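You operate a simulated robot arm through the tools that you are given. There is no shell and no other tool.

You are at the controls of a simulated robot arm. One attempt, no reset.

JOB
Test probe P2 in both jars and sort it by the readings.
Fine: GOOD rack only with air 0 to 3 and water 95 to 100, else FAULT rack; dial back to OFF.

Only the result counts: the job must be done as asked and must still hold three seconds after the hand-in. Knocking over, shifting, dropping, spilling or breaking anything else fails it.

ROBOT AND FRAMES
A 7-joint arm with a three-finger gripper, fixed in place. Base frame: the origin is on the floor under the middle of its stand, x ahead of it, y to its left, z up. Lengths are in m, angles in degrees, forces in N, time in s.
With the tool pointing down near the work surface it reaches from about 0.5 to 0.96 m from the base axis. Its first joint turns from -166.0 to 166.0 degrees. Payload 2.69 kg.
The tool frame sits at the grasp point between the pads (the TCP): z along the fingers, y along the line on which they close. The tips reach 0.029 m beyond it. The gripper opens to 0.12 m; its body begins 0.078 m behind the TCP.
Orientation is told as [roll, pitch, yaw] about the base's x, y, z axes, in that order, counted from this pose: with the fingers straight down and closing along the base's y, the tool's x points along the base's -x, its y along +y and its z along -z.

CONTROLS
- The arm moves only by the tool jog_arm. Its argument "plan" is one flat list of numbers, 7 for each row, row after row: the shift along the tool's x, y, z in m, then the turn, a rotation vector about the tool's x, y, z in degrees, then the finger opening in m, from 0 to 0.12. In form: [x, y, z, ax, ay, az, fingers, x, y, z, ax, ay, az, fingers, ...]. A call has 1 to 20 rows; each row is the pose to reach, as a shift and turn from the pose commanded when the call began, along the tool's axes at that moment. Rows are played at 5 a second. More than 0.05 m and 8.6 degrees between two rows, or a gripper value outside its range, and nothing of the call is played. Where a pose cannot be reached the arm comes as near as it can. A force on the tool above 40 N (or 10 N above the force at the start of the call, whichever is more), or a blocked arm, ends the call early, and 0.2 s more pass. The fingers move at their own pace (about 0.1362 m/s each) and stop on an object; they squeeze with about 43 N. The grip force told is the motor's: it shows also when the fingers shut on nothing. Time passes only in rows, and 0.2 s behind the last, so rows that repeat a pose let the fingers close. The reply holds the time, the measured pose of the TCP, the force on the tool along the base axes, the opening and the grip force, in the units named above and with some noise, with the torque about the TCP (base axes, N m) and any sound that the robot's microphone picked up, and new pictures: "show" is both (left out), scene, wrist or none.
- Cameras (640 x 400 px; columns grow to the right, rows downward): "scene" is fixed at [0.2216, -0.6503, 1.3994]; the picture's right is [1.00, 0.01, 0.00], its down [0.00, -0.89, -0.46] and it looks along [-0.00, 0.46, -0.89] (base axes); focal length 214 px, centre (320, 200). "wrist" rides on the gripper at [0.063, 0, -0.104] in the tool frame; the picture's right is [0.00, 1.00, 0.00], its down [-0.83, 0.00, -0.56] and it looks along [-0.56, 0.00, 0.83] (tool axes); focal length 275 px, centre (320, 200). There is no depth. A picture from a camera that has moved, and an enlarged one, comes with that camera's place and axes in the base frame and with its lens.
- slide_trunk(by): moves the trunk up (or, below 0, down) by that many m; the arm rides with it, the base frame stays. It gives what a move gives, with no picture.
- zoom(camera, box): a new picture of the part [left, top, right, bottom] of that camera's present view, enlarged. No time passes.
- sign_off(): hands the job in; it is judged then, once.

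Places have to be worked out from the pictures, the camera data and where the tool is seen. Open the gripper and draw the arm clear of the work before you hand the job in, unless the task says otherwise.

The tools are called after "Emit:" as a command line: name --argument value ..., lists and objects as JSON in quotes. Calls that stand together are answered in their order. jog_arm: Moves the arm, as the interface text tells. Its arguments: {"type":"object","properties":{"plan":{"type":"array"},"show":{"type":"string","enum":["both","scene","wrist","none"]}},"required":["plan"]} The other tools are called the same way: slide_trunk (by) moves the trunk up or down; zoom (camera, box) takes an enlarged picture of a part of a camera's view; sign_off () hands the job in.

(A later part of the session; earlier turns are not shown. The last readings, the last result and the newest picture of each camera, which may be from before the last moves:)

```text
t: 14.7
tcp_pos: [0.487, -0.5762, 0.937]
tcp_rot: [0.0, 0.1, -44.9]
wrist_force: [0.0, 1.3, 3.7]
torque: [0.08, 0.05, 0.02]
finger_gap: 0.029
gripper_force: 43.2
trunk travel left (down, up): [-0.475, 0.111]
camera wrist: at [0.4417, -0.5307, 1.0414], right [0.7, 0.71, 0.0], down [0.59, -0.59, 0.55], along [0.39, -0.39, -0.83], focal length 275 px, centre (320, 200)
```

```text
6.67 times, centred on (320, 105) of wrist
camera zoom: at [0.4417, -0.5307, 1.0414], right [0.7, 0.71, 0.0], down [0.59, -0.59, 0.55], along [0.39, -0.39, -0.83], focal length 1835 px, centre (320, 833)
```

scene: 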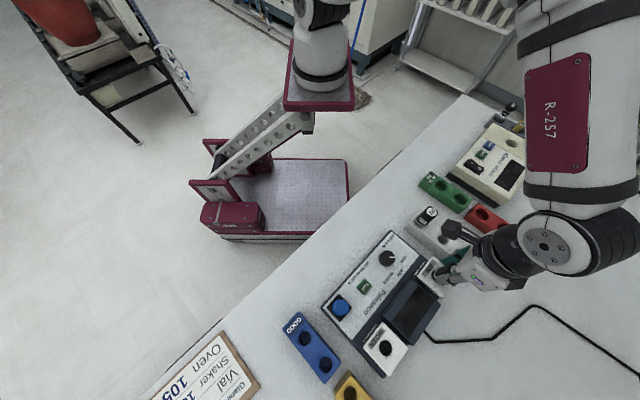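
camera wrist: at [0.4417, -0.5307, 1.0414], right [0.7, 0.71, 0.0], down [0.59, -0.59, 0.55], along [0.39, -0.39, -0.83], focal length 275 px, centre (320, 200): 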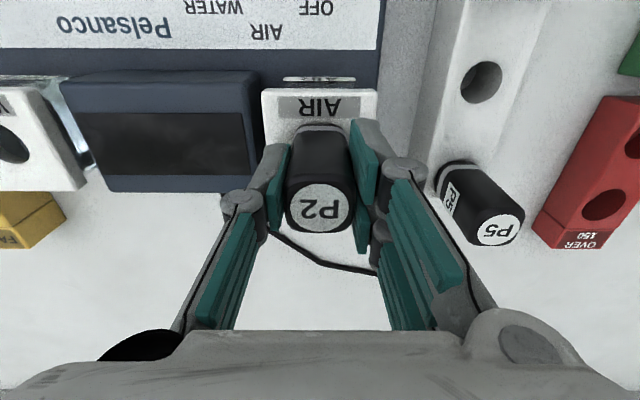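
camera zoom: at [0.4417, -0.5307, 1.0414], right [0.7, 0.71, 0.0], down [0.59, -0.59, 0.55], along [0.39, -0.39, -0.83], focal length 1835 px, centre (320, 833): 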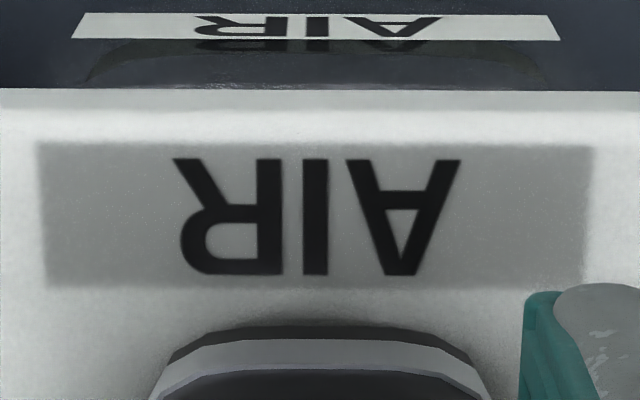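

The handle now covers the hole completely with a light contact (3.7 N): P2 is seated in the AIR jar. I'll open the fingers gently to 0.07.

Emit:
jog_arm --plan '[0, 0, 0, 0, 0, 0, 0.04, 0, 0, 0, 0, 0, 0, 0.06, 0, 0, 0, 0, 0, 0, 0.075, 0, 0, 0, 0, 0, 0, 0.075]' --show "both"

```text
t: 15.7
tcp_pos: [0.4879, -0.5752, 0.9363]
tcp_rot: [0.0, 0.2, -44.9]
wrist_force: [-0.3, 0.5, -0.6]
torque: [0.0, -0.01, 0.01]
finger_gap: 0.075
gripper_force: 0.0
trunk travel left (down, up): [-0.475, 0.111]
camera wrist: at [0.4418, -0.5308, 1.0409], right [0.7, 0.71, 0.0], down [0.59, -0.59, 0.55], along [0.39, -0.39, -0.83], focal length 275 px, centre (320, 200)
```

scene: 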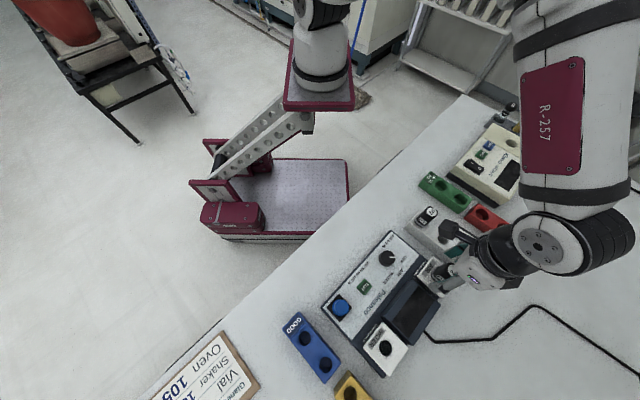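
wrist: 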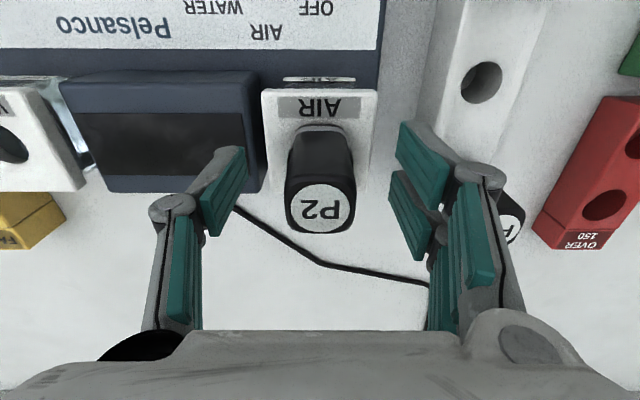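

P2 stands on its own in the AIR jar and the fingers are clear. I'll lift straight up and then go above the dial.

Emit:
jog_arm --plan '[0, 0, -0.03, 0, -0.1, 0, 0.075, 0, 0, -0.075, 0, -0.15, 0, 0.075, 0, 0, -0.115, 0, -0.15, 0, 0.075, 0.03, -0.01, -0.115, 0, -0.15, 0, 0.09, 0.065, -0.02, -0.115, 0, -0.15, 0, 0.1, 0.0961, -0.0325, -0.115, 0, -0.15, 0, 0.12, 0.0961, -0.0325, -0.115, 0, -0.15, 0, 0.12]' --show "both"

Emit:
zoom --camera "wrist" --box '[200, 30, 440, 180]'

```text
t: 17.2
tcp_pos: [0.3965, -0.5299, 1.0523]
tcp_rot: [0.0, 0.0, -45.0]
wrist_force: [0.2, -0.1, 0.8]
torque: [-0.01, 0.0, -0.03]
finger_gap: 0.12
gripper_force: 0.0
trunk travel left (down, up): [-0.475, 0.111]
camera wrist: at [0.3511, -0.4859, 1.1557], right [0.7, 0.71, 0.0], down [0.59, -0.58, 0.56], along [0.39, -0.39, -0.83], focal length 275 px, centre (320, 200)
```

scene: 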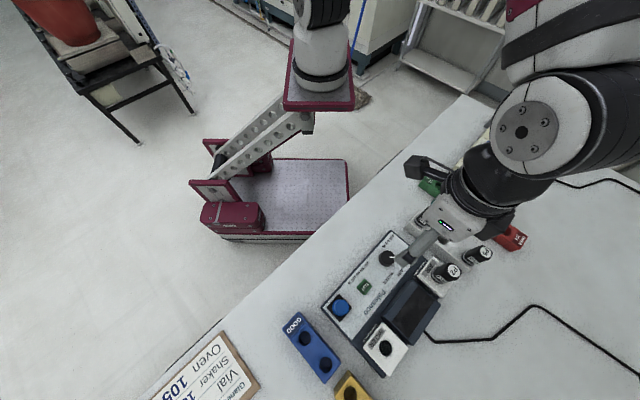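
wrist: 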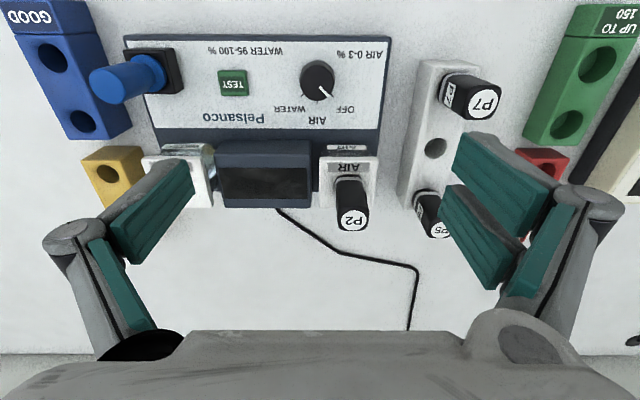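

```text
2.67 times, centred on (320, 105) of wrist
camera zoom: at [0.3511, -0.4859, 1.1557], right [0.7, 0.71, 0.0], down [0.59, -0.58, 0.56], along [0.39, -0.39, -0.83], focal length 734 px, centre (320, 453)
```

zoom: 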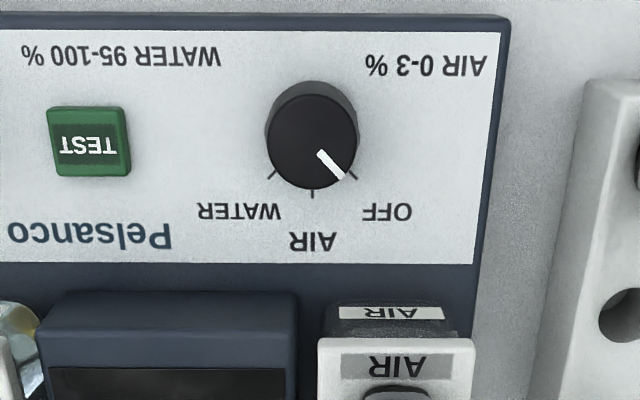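

The dial is centred under the tool, pointing at OFF (pointer azimuth ≈ 0°), with AIR 45° clockwise and WATER 90°. P2's handle in the jar reaches ~0.955, so I'll check the gripper body's size before descending beside it.

Emit:
zoom --camera "scene" --box '[380, 130, 540, 300]'

Emit:
zoom --camera "scene" --box '[320, 225, 470, 325]'

```text
2.35 times, centred on (460, 215) of scene
camera zoom: at [0.2216, -0.6503, 1.3994], right [1.0, 0.01, 0.0], down [0.0, -0.89, -0.46], along [0.0, 0.46, -0.89], focal length 505 px, centre (-9, 165)
```

zoom: 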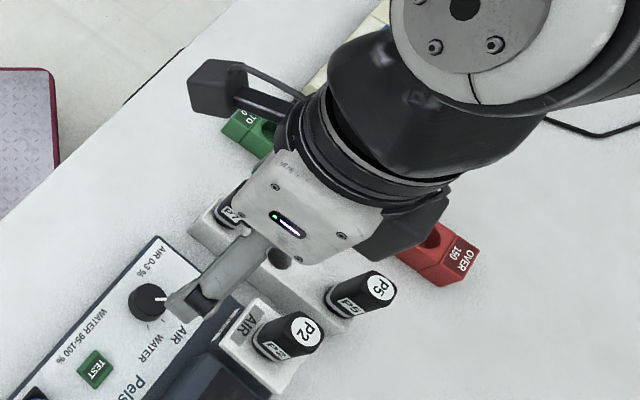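

```text
4.00 times, centred on (395, 275) of scene
camera zoom: at [0.2216, -0.6503, 1.3994], right [1.0, 0.01, 0.0], down [0.0, -0.89, -0.46], along [0.0, 0.46, -0.89], focal length 858 px, centre (20, -100)
```

zoom: 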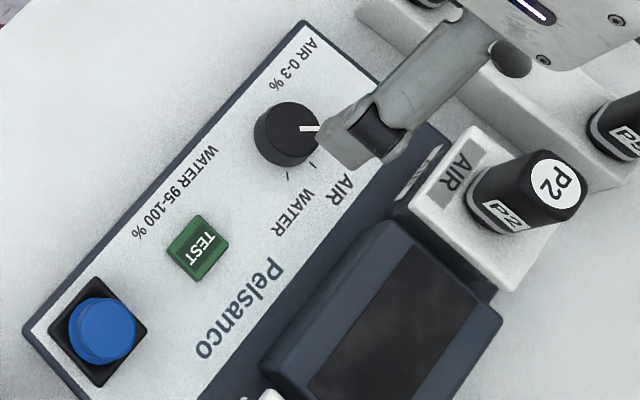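

The knob top triangulates to (0.391,-0.529,0.857) with the panel at z ≈ 0.83, so the gripper body clears P2's handle. I'll shift over the knob, turn to yaw -22°, and descend to z ≈ 0.93 with a 0.08 opening.

Emit:
jog_arm --plan '[0.0043, -0.0031, 0.02, 0, 0, -7.6, 0.1, 0.0043, -0.0031, 0.04, 0, 0, -15.3, 0.08, 0.0043, -0.0031, 0.08, 0, 0, -23, 0.08, 0.0043, -0.0031, 0.12, 0, 0, -23, 0.08, 0.0043, -0.0031, 0.12, 0, 0, -23, 0.08]' --show "both"

Emit:
zoom --camera "wrist" --box '[200, 30, 440, 180]'

Emit:
zoom --camera "scene" --box '[350, 200, 510, 300]'

```text
t: 18.4
tcp_pos: [0.3908, -0.5308, 0.9298]
tcp_rot: [0.0, 0.0, -22.0]
wrist_force: [-0.5, 0.2, -0.2]
torque: [-0.03, 0.0, 0.03]
finger_gap: 0.0798
gripper_force: 0.1
trunk travel left (down, up): [-0.475, 0.111]
camera wrist: at [0.3311, -0.5059, 1.0347], right [0.37, 0.93, 0.0], down [0.77, -0.31, 0.56], along [0.52, -0.21, -0.83], focal length 275 px, centre (320, 200)
```

scene: 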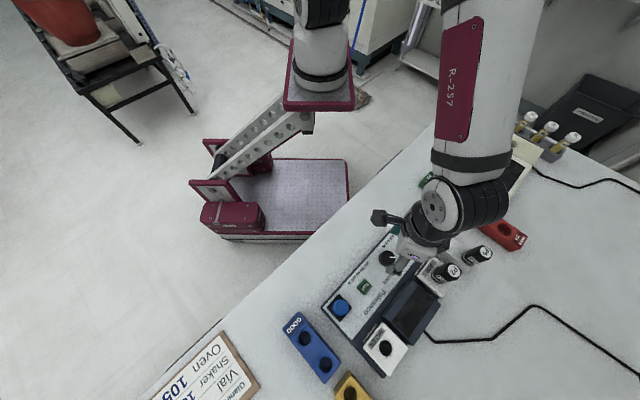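
wrist: 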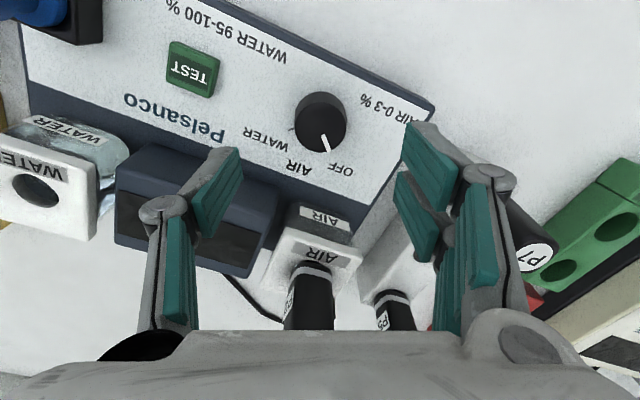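

```text
2.67 times, centred on (320, 105) of wrist
camera zoom: at [0.3311, -0.5059, 1.0347], right [0.37, 0.93, 0.0], down [0.77, -0.31, 0.56], along [0.52, -0.21, -0.83], focal length 734 px, centre (320, 453)
```

zoom: 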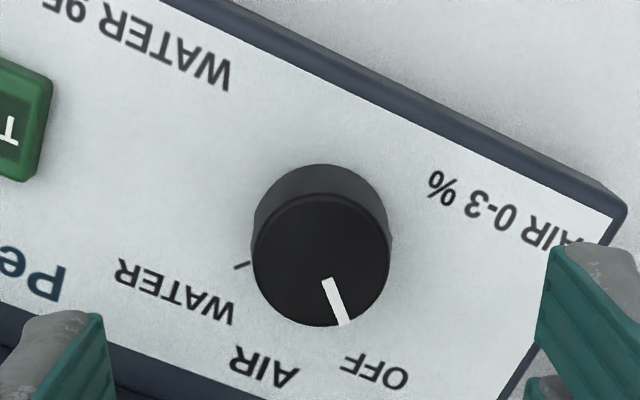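

```text
4.00 times, centred on (430, 250) of scene
camera zoom: at [0.2216, -0.6503, 1.3994], right [1.0, 0.01, 0.0], down [0.0, -0.89, -0.46], along [0.0, 0.46, -0.89], focal length 858 px, centre (-120, 0)
```

zoom: 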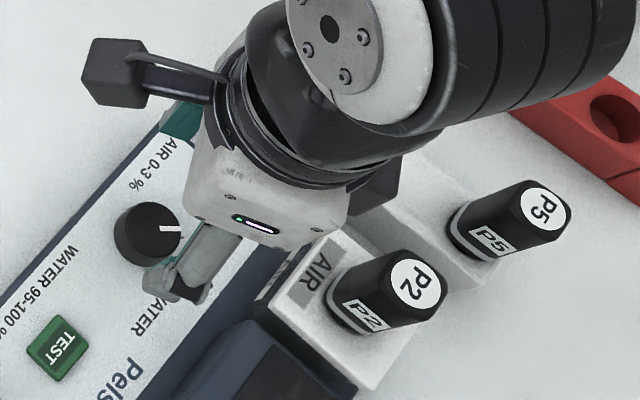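

The knob is centred (within 2 mm) and the body clears P2. I'll descend to TCP z ≈ 0.867 around the knob.

Emit:
jog_arm --plan '[0.0015, 0, 0.03, 0, 0, 0, 0.08, 0.0015, 0, 0.055, 0, 0, 0, 0.08, 0.0015, 0, 0.063, 0, 0, 0, 0.08, 0.0015, 0, 0.063, 0, 0, 0, 0.08]' --show "both"

Emit:
zoom --camera "scene" --box '[350, 200, 510, 300]'

```text
t: 19.4
tcp_pos: [0.388, -0.5298, 0.8681]
tcp_rot: [0.1, -0.1, -22.0]
wrist_force: [-0.2, -0.3, -0.4]
torque: [0.0, -0.02, 0.05]
finger_gap: 0.0797
gripper_force: 0.2
trunk travel left (down, up): [-0.475, 0.111]
camera wrist: at [0.3299, -0.5056, 0.9721], right [0.37, 0.93, 0.0], down [0.77, -0.31, 0.56], along [0.52, -0.21, -0.83], focal length 275 px, centre (320, 200)
```

scene: 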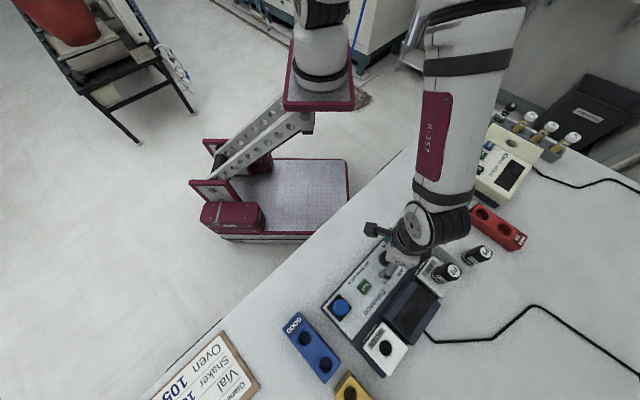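
wrist: 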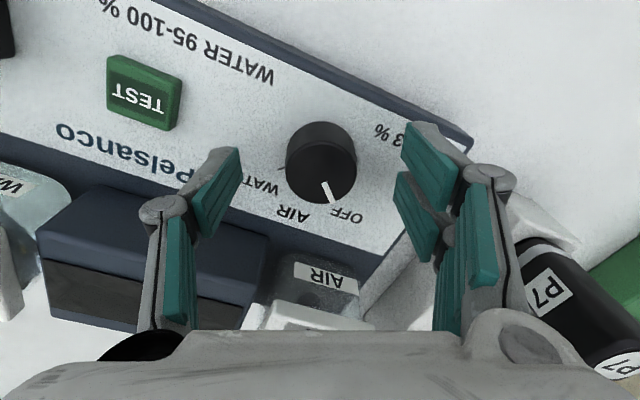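

```text
4.00 times, centred on (430, 250) of scene
camera zoom: at [0.2216, -0.6503, 1.3994], right [1.0, 0.01, 0.0], down [0.0, -0.89, -0.46], along [0.0, 0.46, -0.89], focal length 858 px, centre (-120, 0)
```

zoom: 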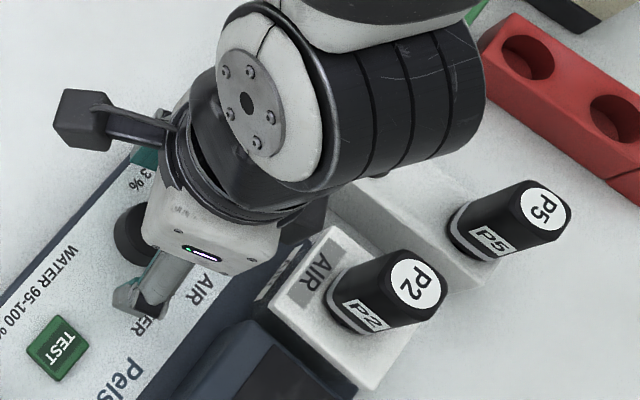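

The fingers straddle the knob with no contact. I'll close on it.

Emit:
jog_arm --plan '[0, 0, 0, 0, 0, 0, 0.05, 0, 0, 0, 0, 0, 0, 0.03, 0, 0, 0, 0, 0, 0, 0.0, 0, 0, 0, 0, 0, 0, 0.0]' --show "wrist"

Emit:
zoom --camera "wrist" --box '[220, 80, 420, 260]'

```text
t: 20.4
tcp_pos: [0.3884, -0.5287, 0.867]
tcp_rot: [0.1, 0.0, -22.0]
wrist_force: [0.5, 2.2, -1.3]
torque: [0.02, -0.06, 0.01]
finger_gap: 0.0357
gripper_force: 45.3
trunk travel left (down, up): [-0.475, 0.111]
camera wrist: at [0.33, -0.5054, 0.9722], right [0.37, 0.93, 0.0], down [0.77, -0.31, 0.56], along [0.52, -0.21, -0.83], focal length 275 px, centre (320, 200)
```

wrist: 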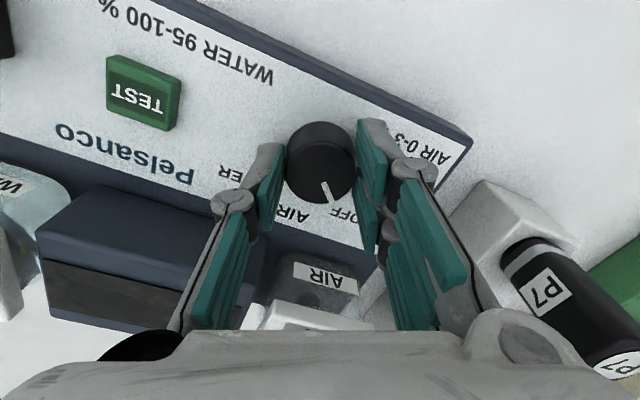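

```text
2.22 times, centred on (320, 170) of wrist
camera zoom: at [0.33, -0.5054, 0.9722], right [0.37, 0.93, 0.0], down [0.77, -0.31, 0.56], along [0.52, -0.21, -0.83], focal length 612 px, centre (320, 267)
```

zoom: 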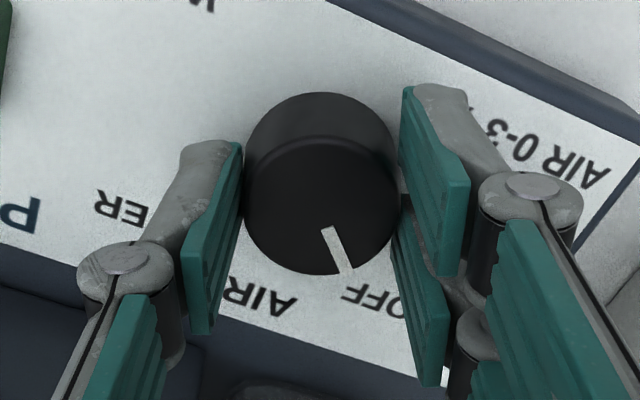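

The knob is gripped (gap 0.0357). I'll turn it 45° clockwise (seen from above) towards AIR, pivoting about the knob's centre.

Emit:
jog_arm --plan '[0.0, -0.0002, 0, 0, 0, 7.5, 0, 0.0001, -0.0005, 0, 0, 0, 15, 0, 0.0001, -0.0007, 0, 0, 0, 22.5, 0, 0.0003, -0.0009, 0, 0, 0, 30, 0, 0.0004, -0.0012, 0, 0, 0, 37.5, 0, 0.0006, -0.0013, 0, 0, 0, 45, 0, 0.0006, -0.0013, 0, 0, 0, 45, 0]' --show "both"

Emit:
zoom --camera "wrist" --box '[220, 80, 420, 260]'

Emit:
zoom --camera "scene" --box '[350, 240, 480, 340]'

```text
t: 22.1
tcp_pos: [0.3894, -0.5293, 0.8662]
tcp_rot: [0.1, 0.2, -66.9]
wrist_force: [9.6, 18.8, -4.5]
torque: [0.68, -0.19, 0.03]
finger_gap: 0.035
gripper_force: 45.0
trunk travel left (down, up): [-0.475, 0.111]
camera wrist: at [0.3645, -0.4703, 0.9725], right [0.92, 0.39, 0.0], down [0.33, -0.77, 0.55], along [0.22, -0.51, -0.83], focal length 275 px, centre (320, 200)
```

scene: 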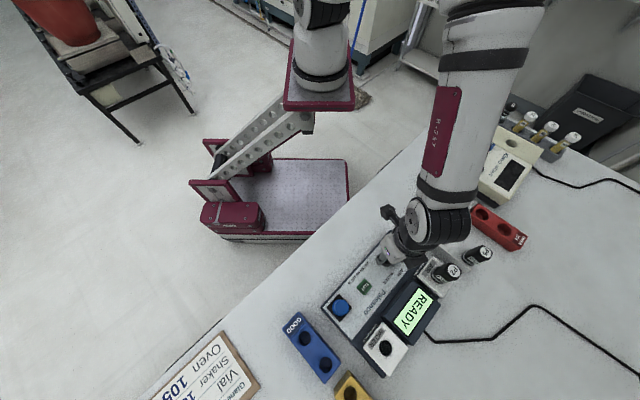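
wrist: 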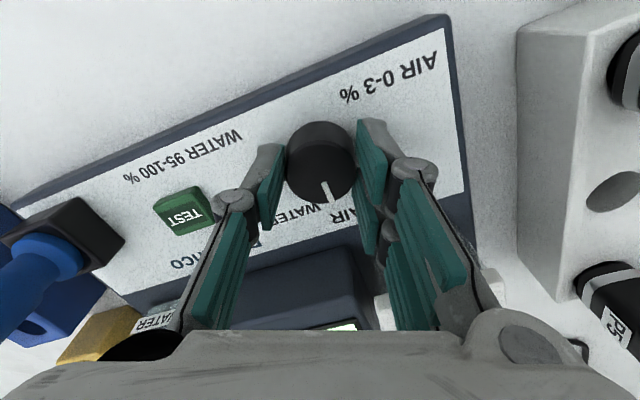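

```text
2.22 times, centred on (320, 170) of wrist
camera zoom: at [0.3645, -0.4703, 0.9725], right [0.92, 0.39, 0.0], down [0.33, -0.77, 0.55], along [0.22, -0.51, -0.83], focal length 612 px, centre (320, 267)
```

zoom: 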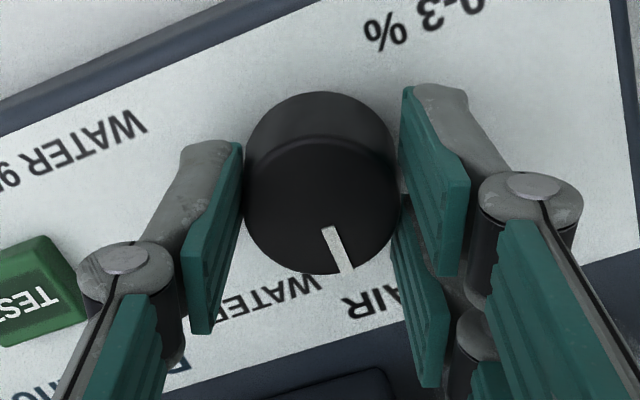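

```text
4.00 times, centred on (415, 290) of scene
camera zoom: at [0.2216, -0.6503, 1.3994], right [1.0, 0.01, 0.0], down [0.0, -0.89, -0.46], along [0.0, 0.46, -0.89], focal length 858 px, centre (-60, -160)
```

zoom: 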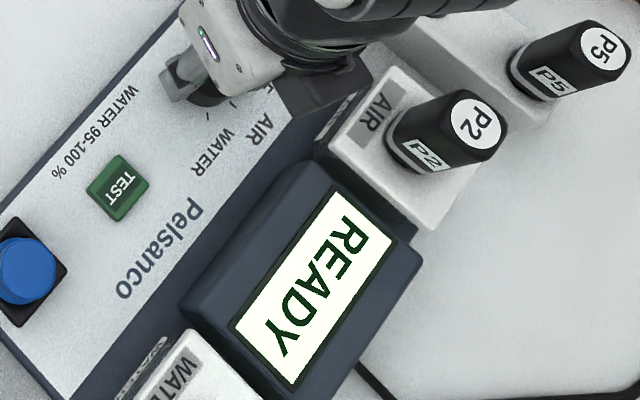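

The display shows READY and the pointer is about on AIR. I'll release the knob and rise a little to check the pointer against the AIR tick.

Emit:
jog_arm --plan '[0, 0, 0, 0, 0, 0, 0.05, 0, 0, 0, 0, 0, 0, 0.08, 0, 0, 0, 0, 0, 0, 0.08, 0, 0, -0.04, 0, 0, 0, 0.08, 0, 0, -0.08, 0, 0, 0, 0.08, 0, 0, -0.12, 0, 0, 0, 0.08, 0, 0, -0.12, 0, 0, 0, 0.08]' --show "both"

Emit:
zoom --camera "wrist" --box '[200, 30, 440, 180]'

```text
t: 23.6
tcp_pos: [0.389, -0.5309, 0.9876]
tcp_rot: [0.0, 0.0, -67.0]
wrist_force: [-0.3, -0.6, 0.4]
torque: [0.02, 0.0, -0.01]
finger_gap: 0.08
gripper_force: 0.0
trunk travel left (down, up): [-0.475, 0.111]
camera wrist: at [0.3639, -0.4729, 1.0922], right [0.92, 0.39, 0.0], down [0.33, -0.76, 0.56], along [0.22, -0.51, -0.83], focal length 275 px, centre (320, 200)
```

scene: 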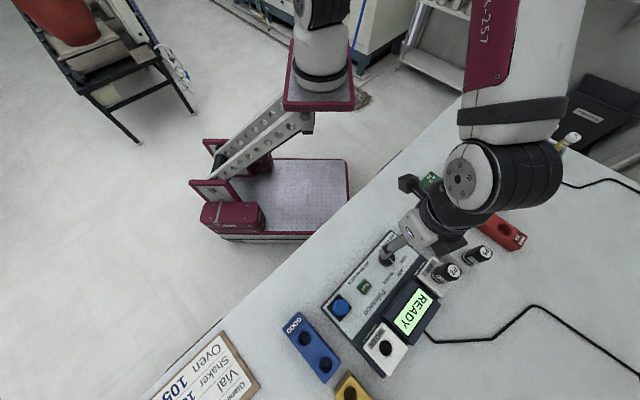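
wrist: 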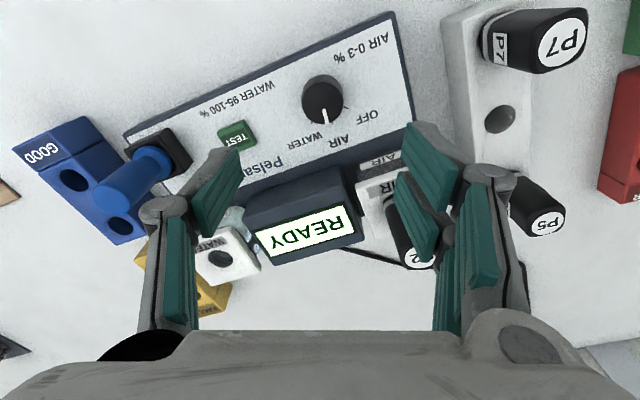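

```text
2.67 times, centred on (320, 105) of wrist
camera zoom: at [0.3639, -0.4729, 1.0922], right [0.92, 0.39, 0.0], down [0.33, -0.76, 0.56], along [0.22, -0.51, -0.83], focal length 734 px, centre (320, 453)
```

zoom: 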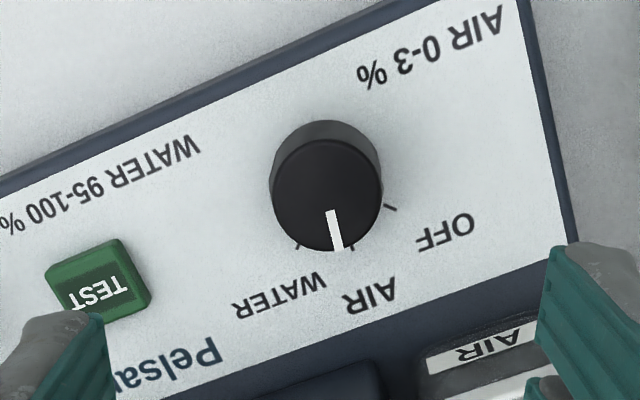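

Emit:
zoom --camera "wrist" --box '[282, 60, 378, 135]'

Emit:
zoom --camera "scene" --box '[355, 225, 435, 275]'

```text
5.33 times, centred on (330, 98) of wrist
camera zoom: at [0.3639, -0.4729, 1.0922], right [0.92, 0.39, 0.0], down [0.33, -0.76, 0.56], along [0.22, -0.51, -0.83], focal length 1468 px, centre (267, 747)
```

zoom: 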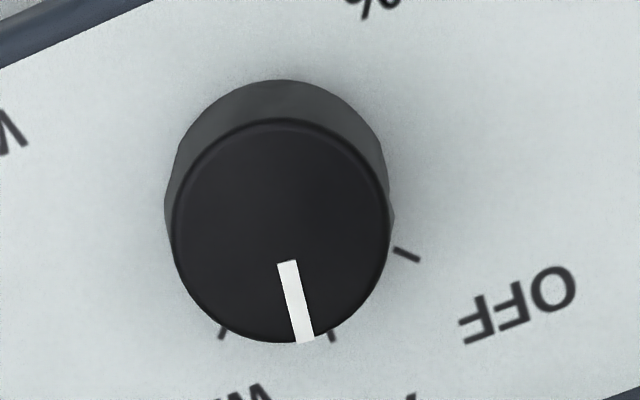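

```text
8.00 times, centred on (395, 250) of scene
camera zoom: at [0.2216, -0.6503, 1.3994], right [1.0, 0.01, 0.0], down [0.0, -0.89, -0.46], along [0.0, 0.46, -0.89], focal length 1716 px, centre (-280, -200)
```

zoom: 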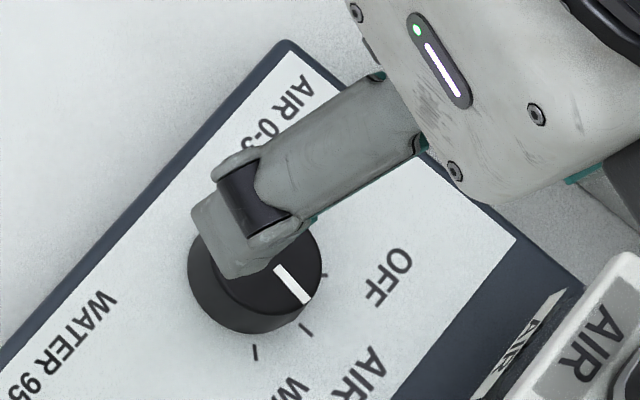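

The pointer sits ~8° past the AIR tick (it slipped a bit on release because the grip was ~2 mm off-centre). I'll re-grip centred on the knob and turn it back by that amount.

Emit:
jog_arm --plan '[0.0019, 0.0022, 0.03, 0, 0, 0, 0.08, 0.0019, 0.0022, 0.075, 0, 0, 0, 0.08, 0.0019, 0.0022, 0.12, 0, 0, 0, 0.08, 0.0019, 0.0022, 0.12, 0, 0, 0, 0.05, 0.0019, 0.0022, 0.12, 0, 0, 0, 0.03, 0.0019, 0.0022, 0.12, 0, 0, 0, 0.0, 0.0019, 0.0022, 0.12, 0, 0, 0, 0.0]' --show "wrist"

Emit:
zoom --camera "wrist" --box '[250, 100, 390, 220]'

```text
t: 25.2
tcp_pos: [0.39, -0.5284, 0.8664]
tcp_rot: [0.0, 0.0, -66.9]
wrist_force: [-0.9, -4.2, -3.5]
torque: [-0.83, -0.31, -0.01]
finger_gap: 0.0356
gripper_force: 45.0
trunk travel left (down, up): [-0.475, 0.111]
camera wrist: at [0.3648, -0.4701, 0.9714], right [0.92, 0.39, 0.0], down [0.33, -0.76, 0.56], along [0.22, -0.51, -0.83], focal length 275 px, centre (320, 200)
```

wrist: 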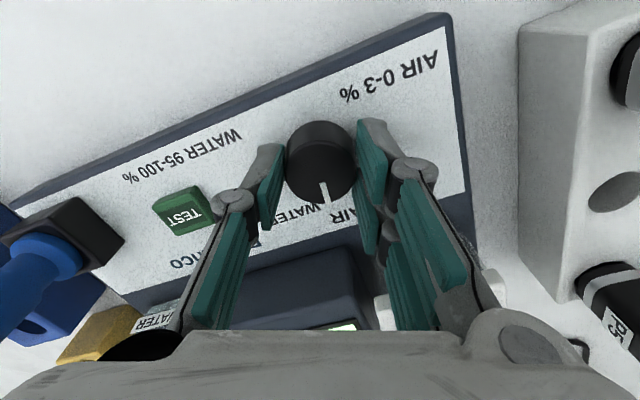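

```text
3.33 times, centred on (320, 160) of wrist
camera zoom: at [0.3648, -0.4701, 0.9714], right [0.92, 0.39, 0.0], down [0.33, -0.76, 0.56], along [0.22, -0.51, -0.83], focal length 918 px, centre (320, 333)
```

zoom: 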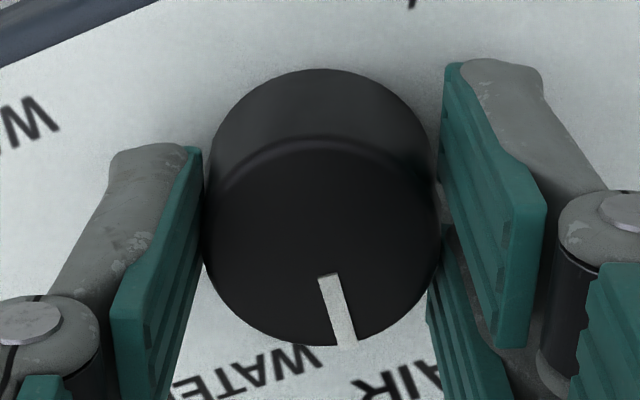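

The pointer reads about -52°, while the AIR tick is at about -46°. I'll turn back 6.5° counter-clockwise, then release.

Emit:
jog_arm --plan '[0, 0, 0, 0, 0, -3.5, 0, 0, 0, 0, 0, 0, -6.5, 0, 0, 0, 0, 0, 0, -6.5, 0, 0, 0, 0, 0, 0, -6.5, 0.05, 0, 0, 0, 0, 0, -6.5, 0.08, 0, 0, 0, 0, 0, -6.5, 0.08, 0, 0, -0.04, 0, 0, -6.5, 0.08, 0, 0, -0.085, 0, 0, -6.5, 0.08, 0, 0, -0.12, 0, 0, -6.5, 0.08, 0, 0, -0.12, 0, 0, -6.5, 0.08]' --show "both"

Emit:
zoom --camera "wrist" --box '[272, 60, 368, 135]'

Emit:
zoom --camera "scene" --box '[355, 225, 435, 275]'

```text
t: 27.4
tcp_pos: [0.389, -0.5275, 0.9888]
tcp_rot: [0.1, 0.1, -60.5]
wrist_force: [0.2, 0.4, -1.3]
torque: [0.04, 0.0, -0.01]
finger_gap: 0.0799
gripper_force: 0.1
trunk travel left (down, up): [-0.475, 0.111]
camera wrist: at [0.3582, -0.473, 1.0928], right [0.87, 0.5, 0.0], down [0.41, -0.72, 0.56], along [0.28, -0.48, -0.83], focal length 275 px, centre (320, 200)
```

scene: 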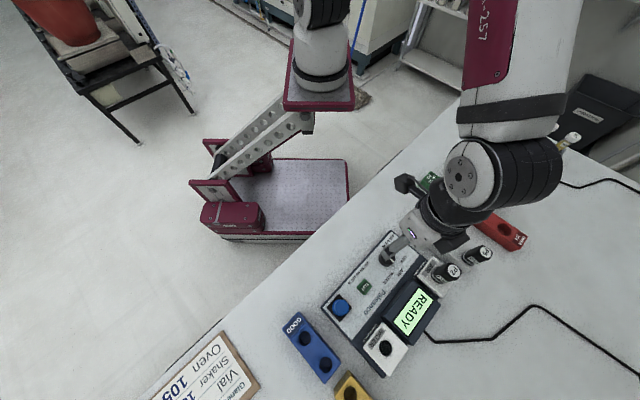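
wrist: 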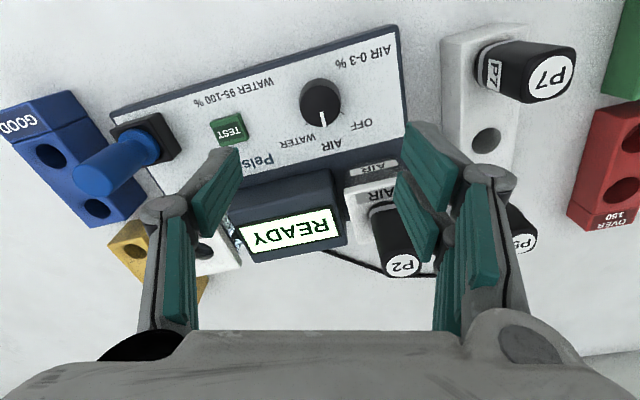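

```text
5.33 times, centred on (320, 98) of wrist
camera zoom: at [0.3582, -0.473, 1.0928], right [0.87, 0.5, 0.0], down [0.41, -0.72, 0.56], along [0.28, -0.48, -0.83], focal length 1468 px, centre (320, 747)
```

zoom: 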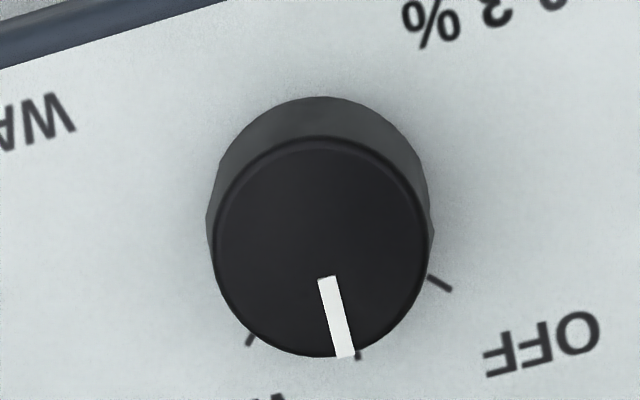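

```text
8.00 times, centred on (395, 250) of scene
camera zoom: at [0.2216, -0.6503, 1.3994], right [1.0, 0.01, 0.0], down [0.0, -0.89, -0.46], along [0.0, 0.46, -0.89], focal length 1716 px, centre (-280, -200)
```

zoom: 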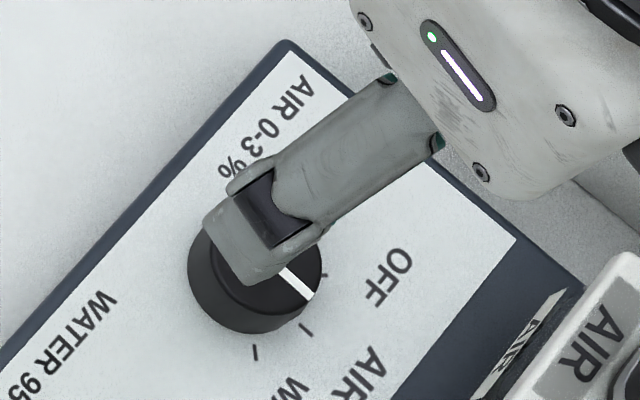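

The pointer is now on the AIR tick and the display says READY. Next I'll close the fingers and move above the TEST button (≈0.328,-0.594) at yaw -45°.

Emit:
jog_arm --plan '[-0.009, -0.029, 0, 0, 0, -5, 0.05, -0.018, -0.057, 0, 0, 0, -10, 0.02, -0.0279, -0.0858, 0, 0, 0, -15.5, 0, -0.0279, -0.0858, 0.03, 0, 0, -15.5, 0, -0.0279, -0.0858, 0.06, 0, 0, -15.5, 0, -0.0279, -0.0858, 0.06, 0, 0, -15.5, 0]' --show "both"

Emit:
zoom --camera "wrist" --box '[220, 80, 420, 220]'

Emit:
zoom --camera "scene" --box '[320, 240, 430, 325]'

```text
t: 28.9
tcp_pos: [0.3285, -0.5945, 0.9281]
tcp_rot: [-0.1, 0.1, -45.1]
wrist_force: [0.2, -0.4, -0.3]
torque: [0.01, 0.01, -0.02]
finger_gap: 0.0
gripper_force: 28.7
trunk travel left (down, up): [-0.475, 0.111]
camera wrist: at [0.2837, -0.5499, 1.0329], right [0.7, 0.71, 0.0], down [0.59, -0.58, 0.56], along [0.39, -0.39, -0.83], focal length 275 px, centre (320, 200)
```

scene: 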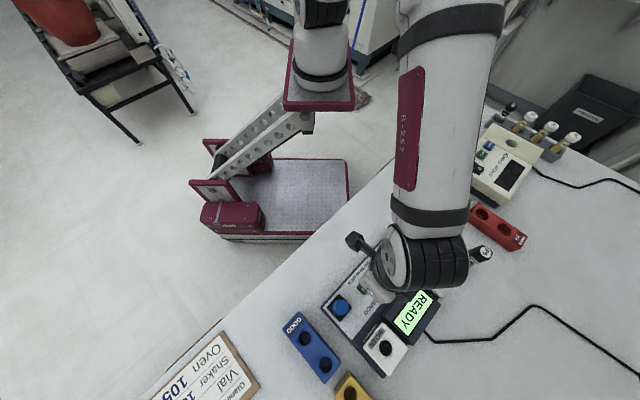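
wrist: 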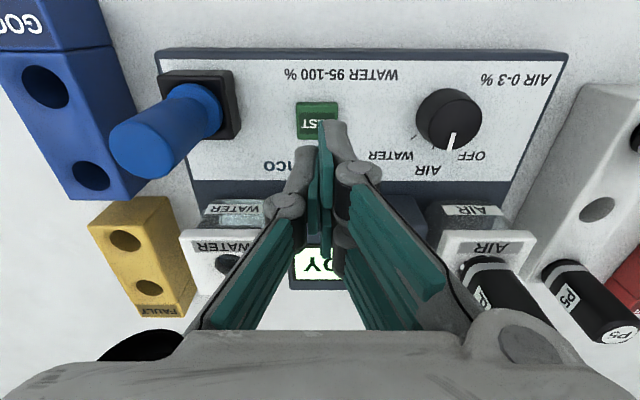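

```text
2.86 times, centred on (320, 150) of wrist
camera zoom: at [0.2837, -0.5499, 1.0329], right [0.7, 0.71, 0.0], down [0.59, -0.58, 0.56], along [0.39, -0.39, -0.83], focal length 786 px, centre (320, 343)
```

zoom: 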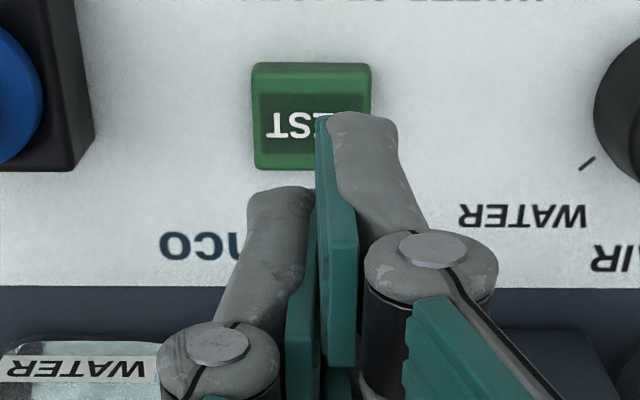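

```text
4.71 times, centred on (375, 282) of scene
camera zoom: at [0.2216, -0.6503, 1.3994], right [1.0, 0.01, 0.0], down [0.0, -0.89, -0.46], along [0.0, 0.46, -0.89], focal length 1009 px, centre (61, -188)
```

zoom: 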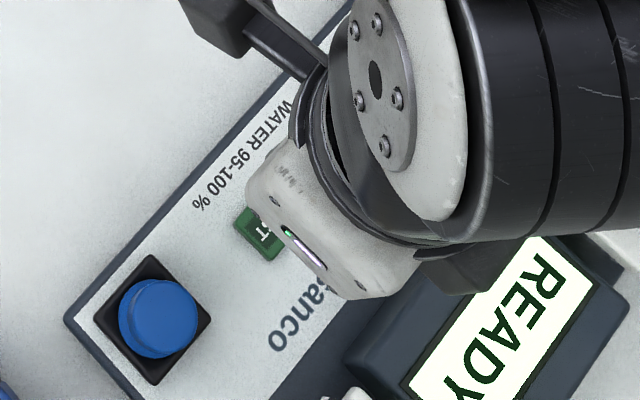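

TEST is directly below the closed fingertips (within 2 mm) and the blue post is clear. I'll lower to just above the button first.

Emit:
jog_arm --plan '[0, -0.002, 0.02, 0, 0, 0, 0, 0, -0.002, 0.04, 0, 0, 0, 0, 0, -0.002, 0.049, 0, 0, 0, 0, 0, -0.002, 0.049, 0, 0, 0, 0]' --show "both"

Emit:
zoom --camera "wrist" --box '[220, 80, 420, 220]'

Emit:
zoom --camera "scene" --box '[320, 240, 430, 340]'

```text
t: 29.9
tcp_pos: [0.327, -0.5951, 0.8791]
tcp_rot: [0.0, 0.0, -45.0]
wrist_force: [0.3, 0.0, -0.4]
torque: [-0.01, 0.02, 0.0]
finger_gap: 0.0001
gripper_force: 28.6
trunk travel left (down, up): [-0.475, 0.111]
camera wrist: at [0.2824, -0.5509, 0.9835], right [0.7, 0.71, 0.0], down [0.59, -0.59, 0.56], along [0.39, -0.39, -0.83], focal length 275 px, centre (320, 200)
```

scene: 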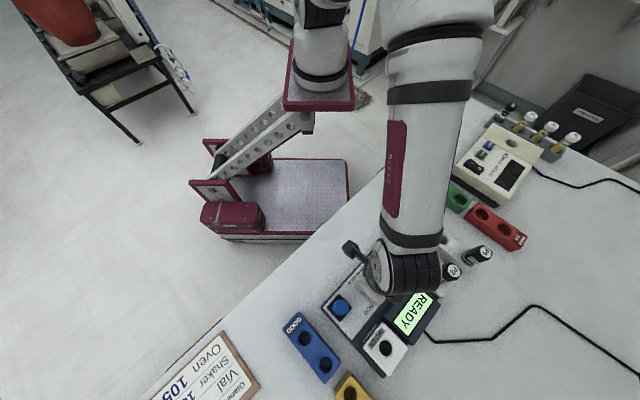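
wrist: 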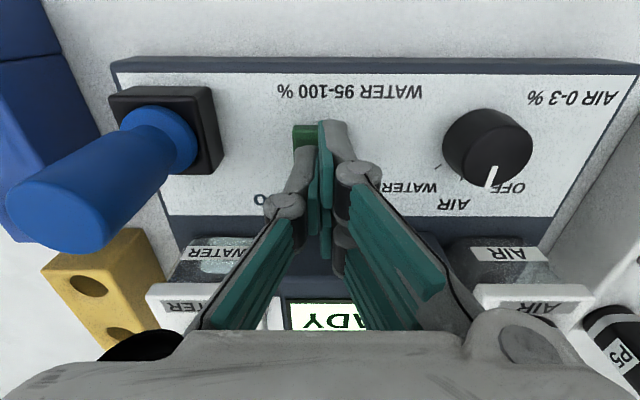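

```text
2.86 times, centred on (320, 150) of wrist
camera zoom: at [0.2824, -0.5509, 0.9835], right [0.7, 0.71, 0.0], down [0.59, -0.59, 0.56], along [0.39, -0.39, -0.83], focal length 786 px, centre (320, 343)
```

zoom: 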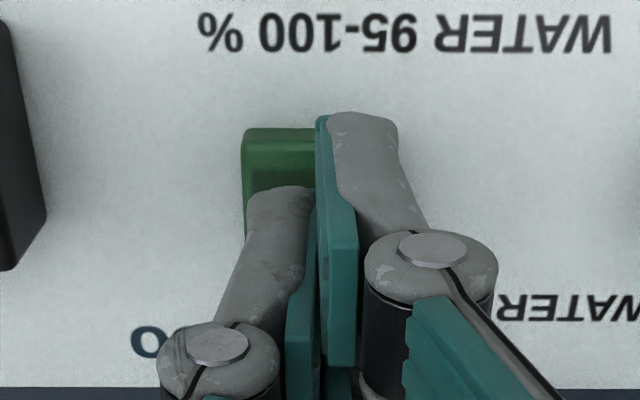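

```text
4.00 times, centred on (375, 290) of scene
camera zoom: at [0.2216, -0.6503, 1.3994], right [1.0, 0.01, 0.0], down [0.0, -0.89, -0.46], along [0.0, 0.46, -0.89], focal length 858 px, centre (100, -160)
```

zoom: 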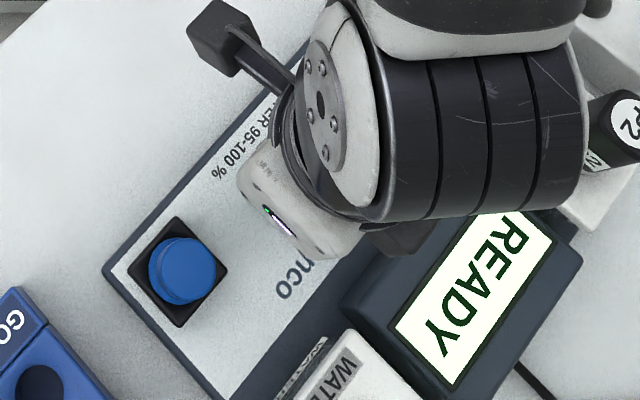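

The fingertips are right over TEST. I'll press down in small steps.

Emit:
jog_arm --plan '[0, 0, 0.003, 0, 0, 0, 0, 0, 0, 0.006, 0, 0, 0, 0, 0, 0, 0.008, 0, 0, 0, 0, 0, 0, 0.008, 0, 0, 0, 0]' --show "scene"

```text
t: 30.9
tcp_pos: [0.3271, -0.5957, 0.872]
tcp_rot: [-0.1, 0.0, -45.0]
wrist_force: [-0.3, -0.3, 0.5]
torque: [0.0, 0.0, 0.0]
finger_gap: 0.0
gripper_force: 29.2
trunk travel left (down, up): [-0.475, 0.111]
```

scene: 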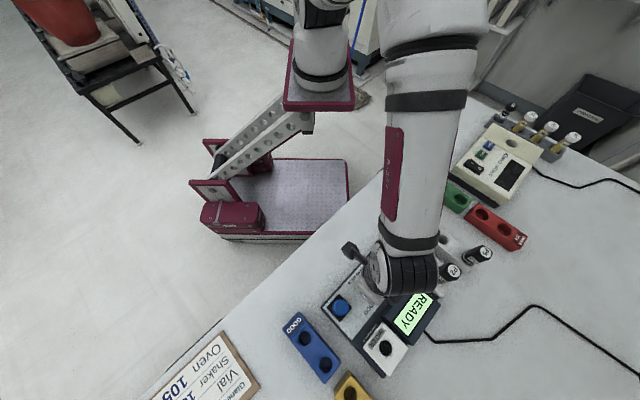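

No contact yet (force ~0, still READY). I'll continue down a few more millimetres.

Emit:
jog_arm --plan '[0, 0, 0.002, 0, 0, 0, 0, 0, 0, 0.004, 0, 0, 0, 0, 0, 0, 0.006, 0, 0, 0, 0, 0, 0, 0.006, 0, 0, 0, 0]' --show "scene"

```text
t: 31.9
tcp_pos: [0.3274, -0.5951, 0.8657]
tcp_rot: [0.0, 0.0, -45.0]
wrist_force: [0.6, 0.4, 0.4]
torque: [0.0, 0.03, 0.0]
finger_gap: 0.0
gripper_force: 28.7
trunk travel left (down, up): [-0.475, 0.111]
```

scene: 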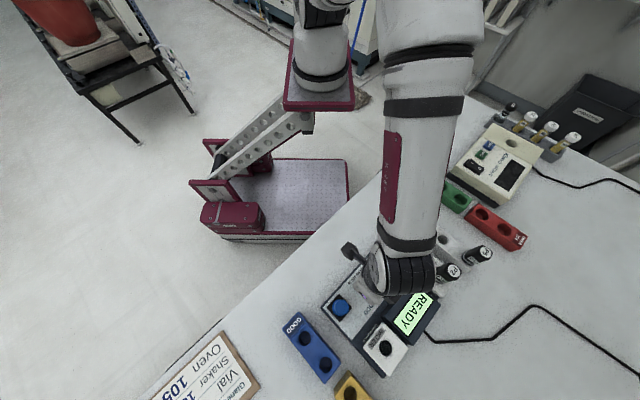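

Emit:
jog_arm --plan '[0, 0, 0.002, 0, 0, 0, 0, 0, 0, 0.004, 0, 0, 0, 0, 0, 0, 0.005, 0, 0, 0, 0, 0, 0, 0.005, 0, 0, 0, 0]' --show "both"

Emit:
zoom --camera "wrist" --box '[220, 80, 420, 220]'

```text
t: 32.9
tcp_pos: [0.3277, -0.5944, 0.86]
tcp_rot: [0.1, 0.0, -45.0]
wrist_force: [1.0, 0.2, 1.5]
torque: [0.01, -0.02, -0.01]
finger_gap: 0.0061
gripper_force: 28.5
trunk travel left (down, up): [-0.475, 0.111]
heard: click
camera wrist: at [0.2822, -0.5507, 0.9648], right [0.7, 0.71, 0.0], down [0.59, -0.58, 0.56], along [0.39, -0.39, -0.83], focal length 275 px, centre (320, 200)
```

scene: 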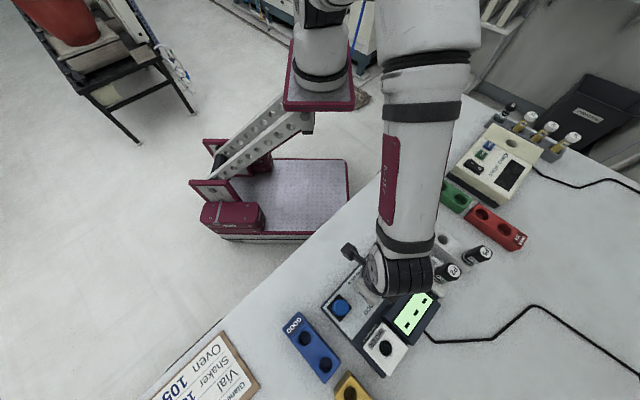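
wrist: 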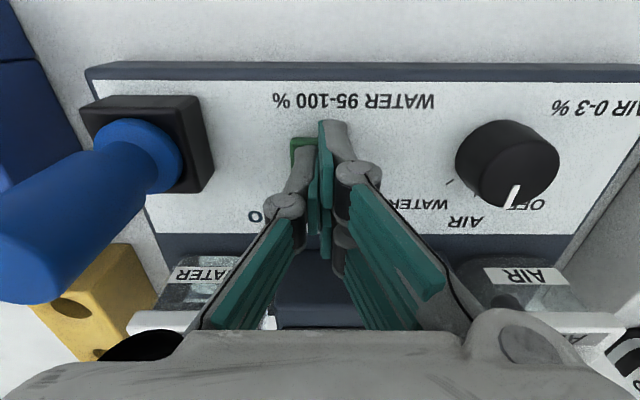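

```text
2.86 times, centred on (320, 150) of wrist
camera zoom: at [0.2822, -0.5507, 0.9648], right [0.7, 0.71, 0.0], down [0.59, -0.58, 0.56], along [0.39, -0.39, -0.83], focal length 786 px, centre (320, 343)
```

zoom: 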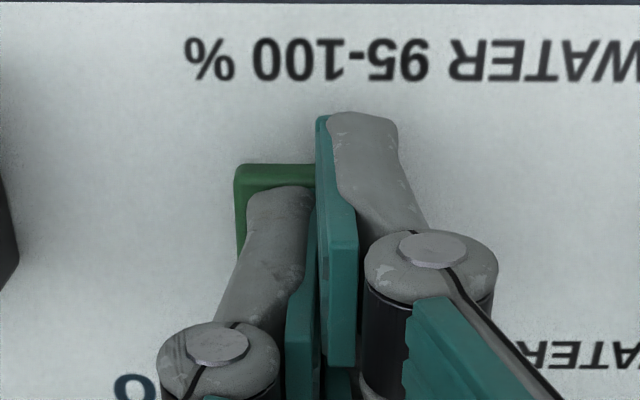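

A click was heard and the display shows dashes: the test is running. I'll lift off the button and watch the display.

Emit:
jog_arm --plan '[0, 0, -0.02, 0, 0, 0, 0, 0, 0, -0.06, 0, 0, 0, 0, 0, 0, -0.09, 0, 0, 0, 0, 0, 0, -0.09, 0, 0, 0, 0, 0, 0, -0.09, 0, 0, 0, 0]' --show "both"

Emit:
zoom --camera "scene" --box '[340, 260, 460, 340]'

```text
t: 34.0
tcp_pos: [0.3274, -0.5944, 0.9503]
tcp_rot: [0.0, 0.1, -45.1]
wrist_force: [-0.5, 0.1, -1.3]
torque: [0.0, 0.0, 0.01]
finger_gap: 0.0002
gripper_force: 29.1
trunk travel left (down, up): [-0.475, 0.111]
camera wrist: at [0.2821, -0.5505, 1.0548], right [0.7, 0.71, 0.0], down [0.59, -0.59, 0.56], along [0.39, -0.39, -0.83], focal length 275 px, centre (320, 200)
```

scene: 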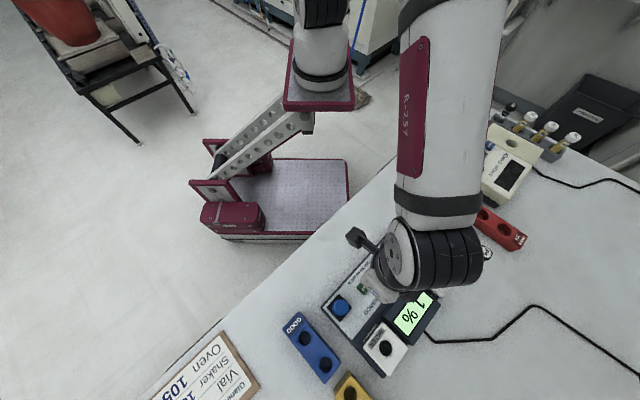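
wrist: 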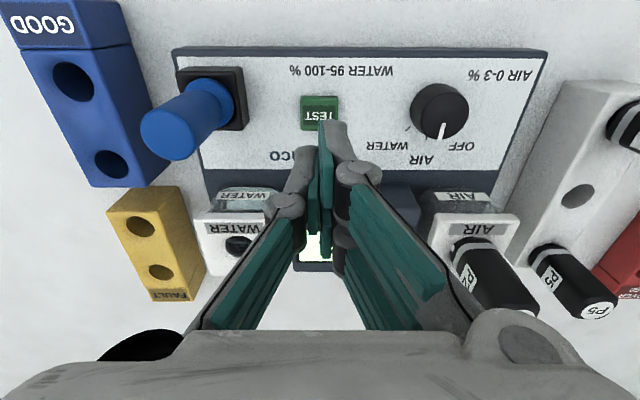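

```text
5.00 times, centred on (400, 300) of scene
camera zoom: at [0.2216, -0.6503, 1.3994], right [1.0, 0.01, 0.0], down [0.0, -0.89, -0.46], along [0.0, 0.46, -0.89], focal length 1072 px, centre (-80, -300)
```

zoom: 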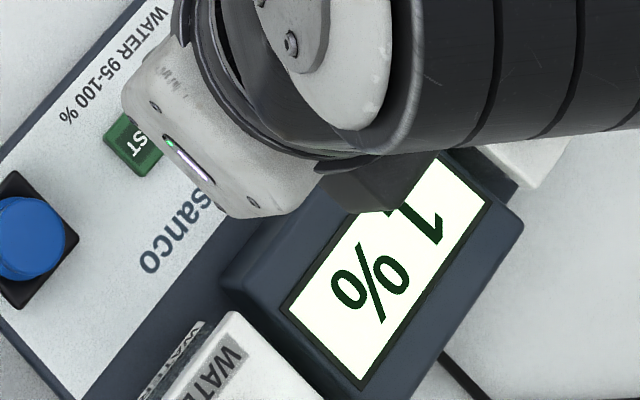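

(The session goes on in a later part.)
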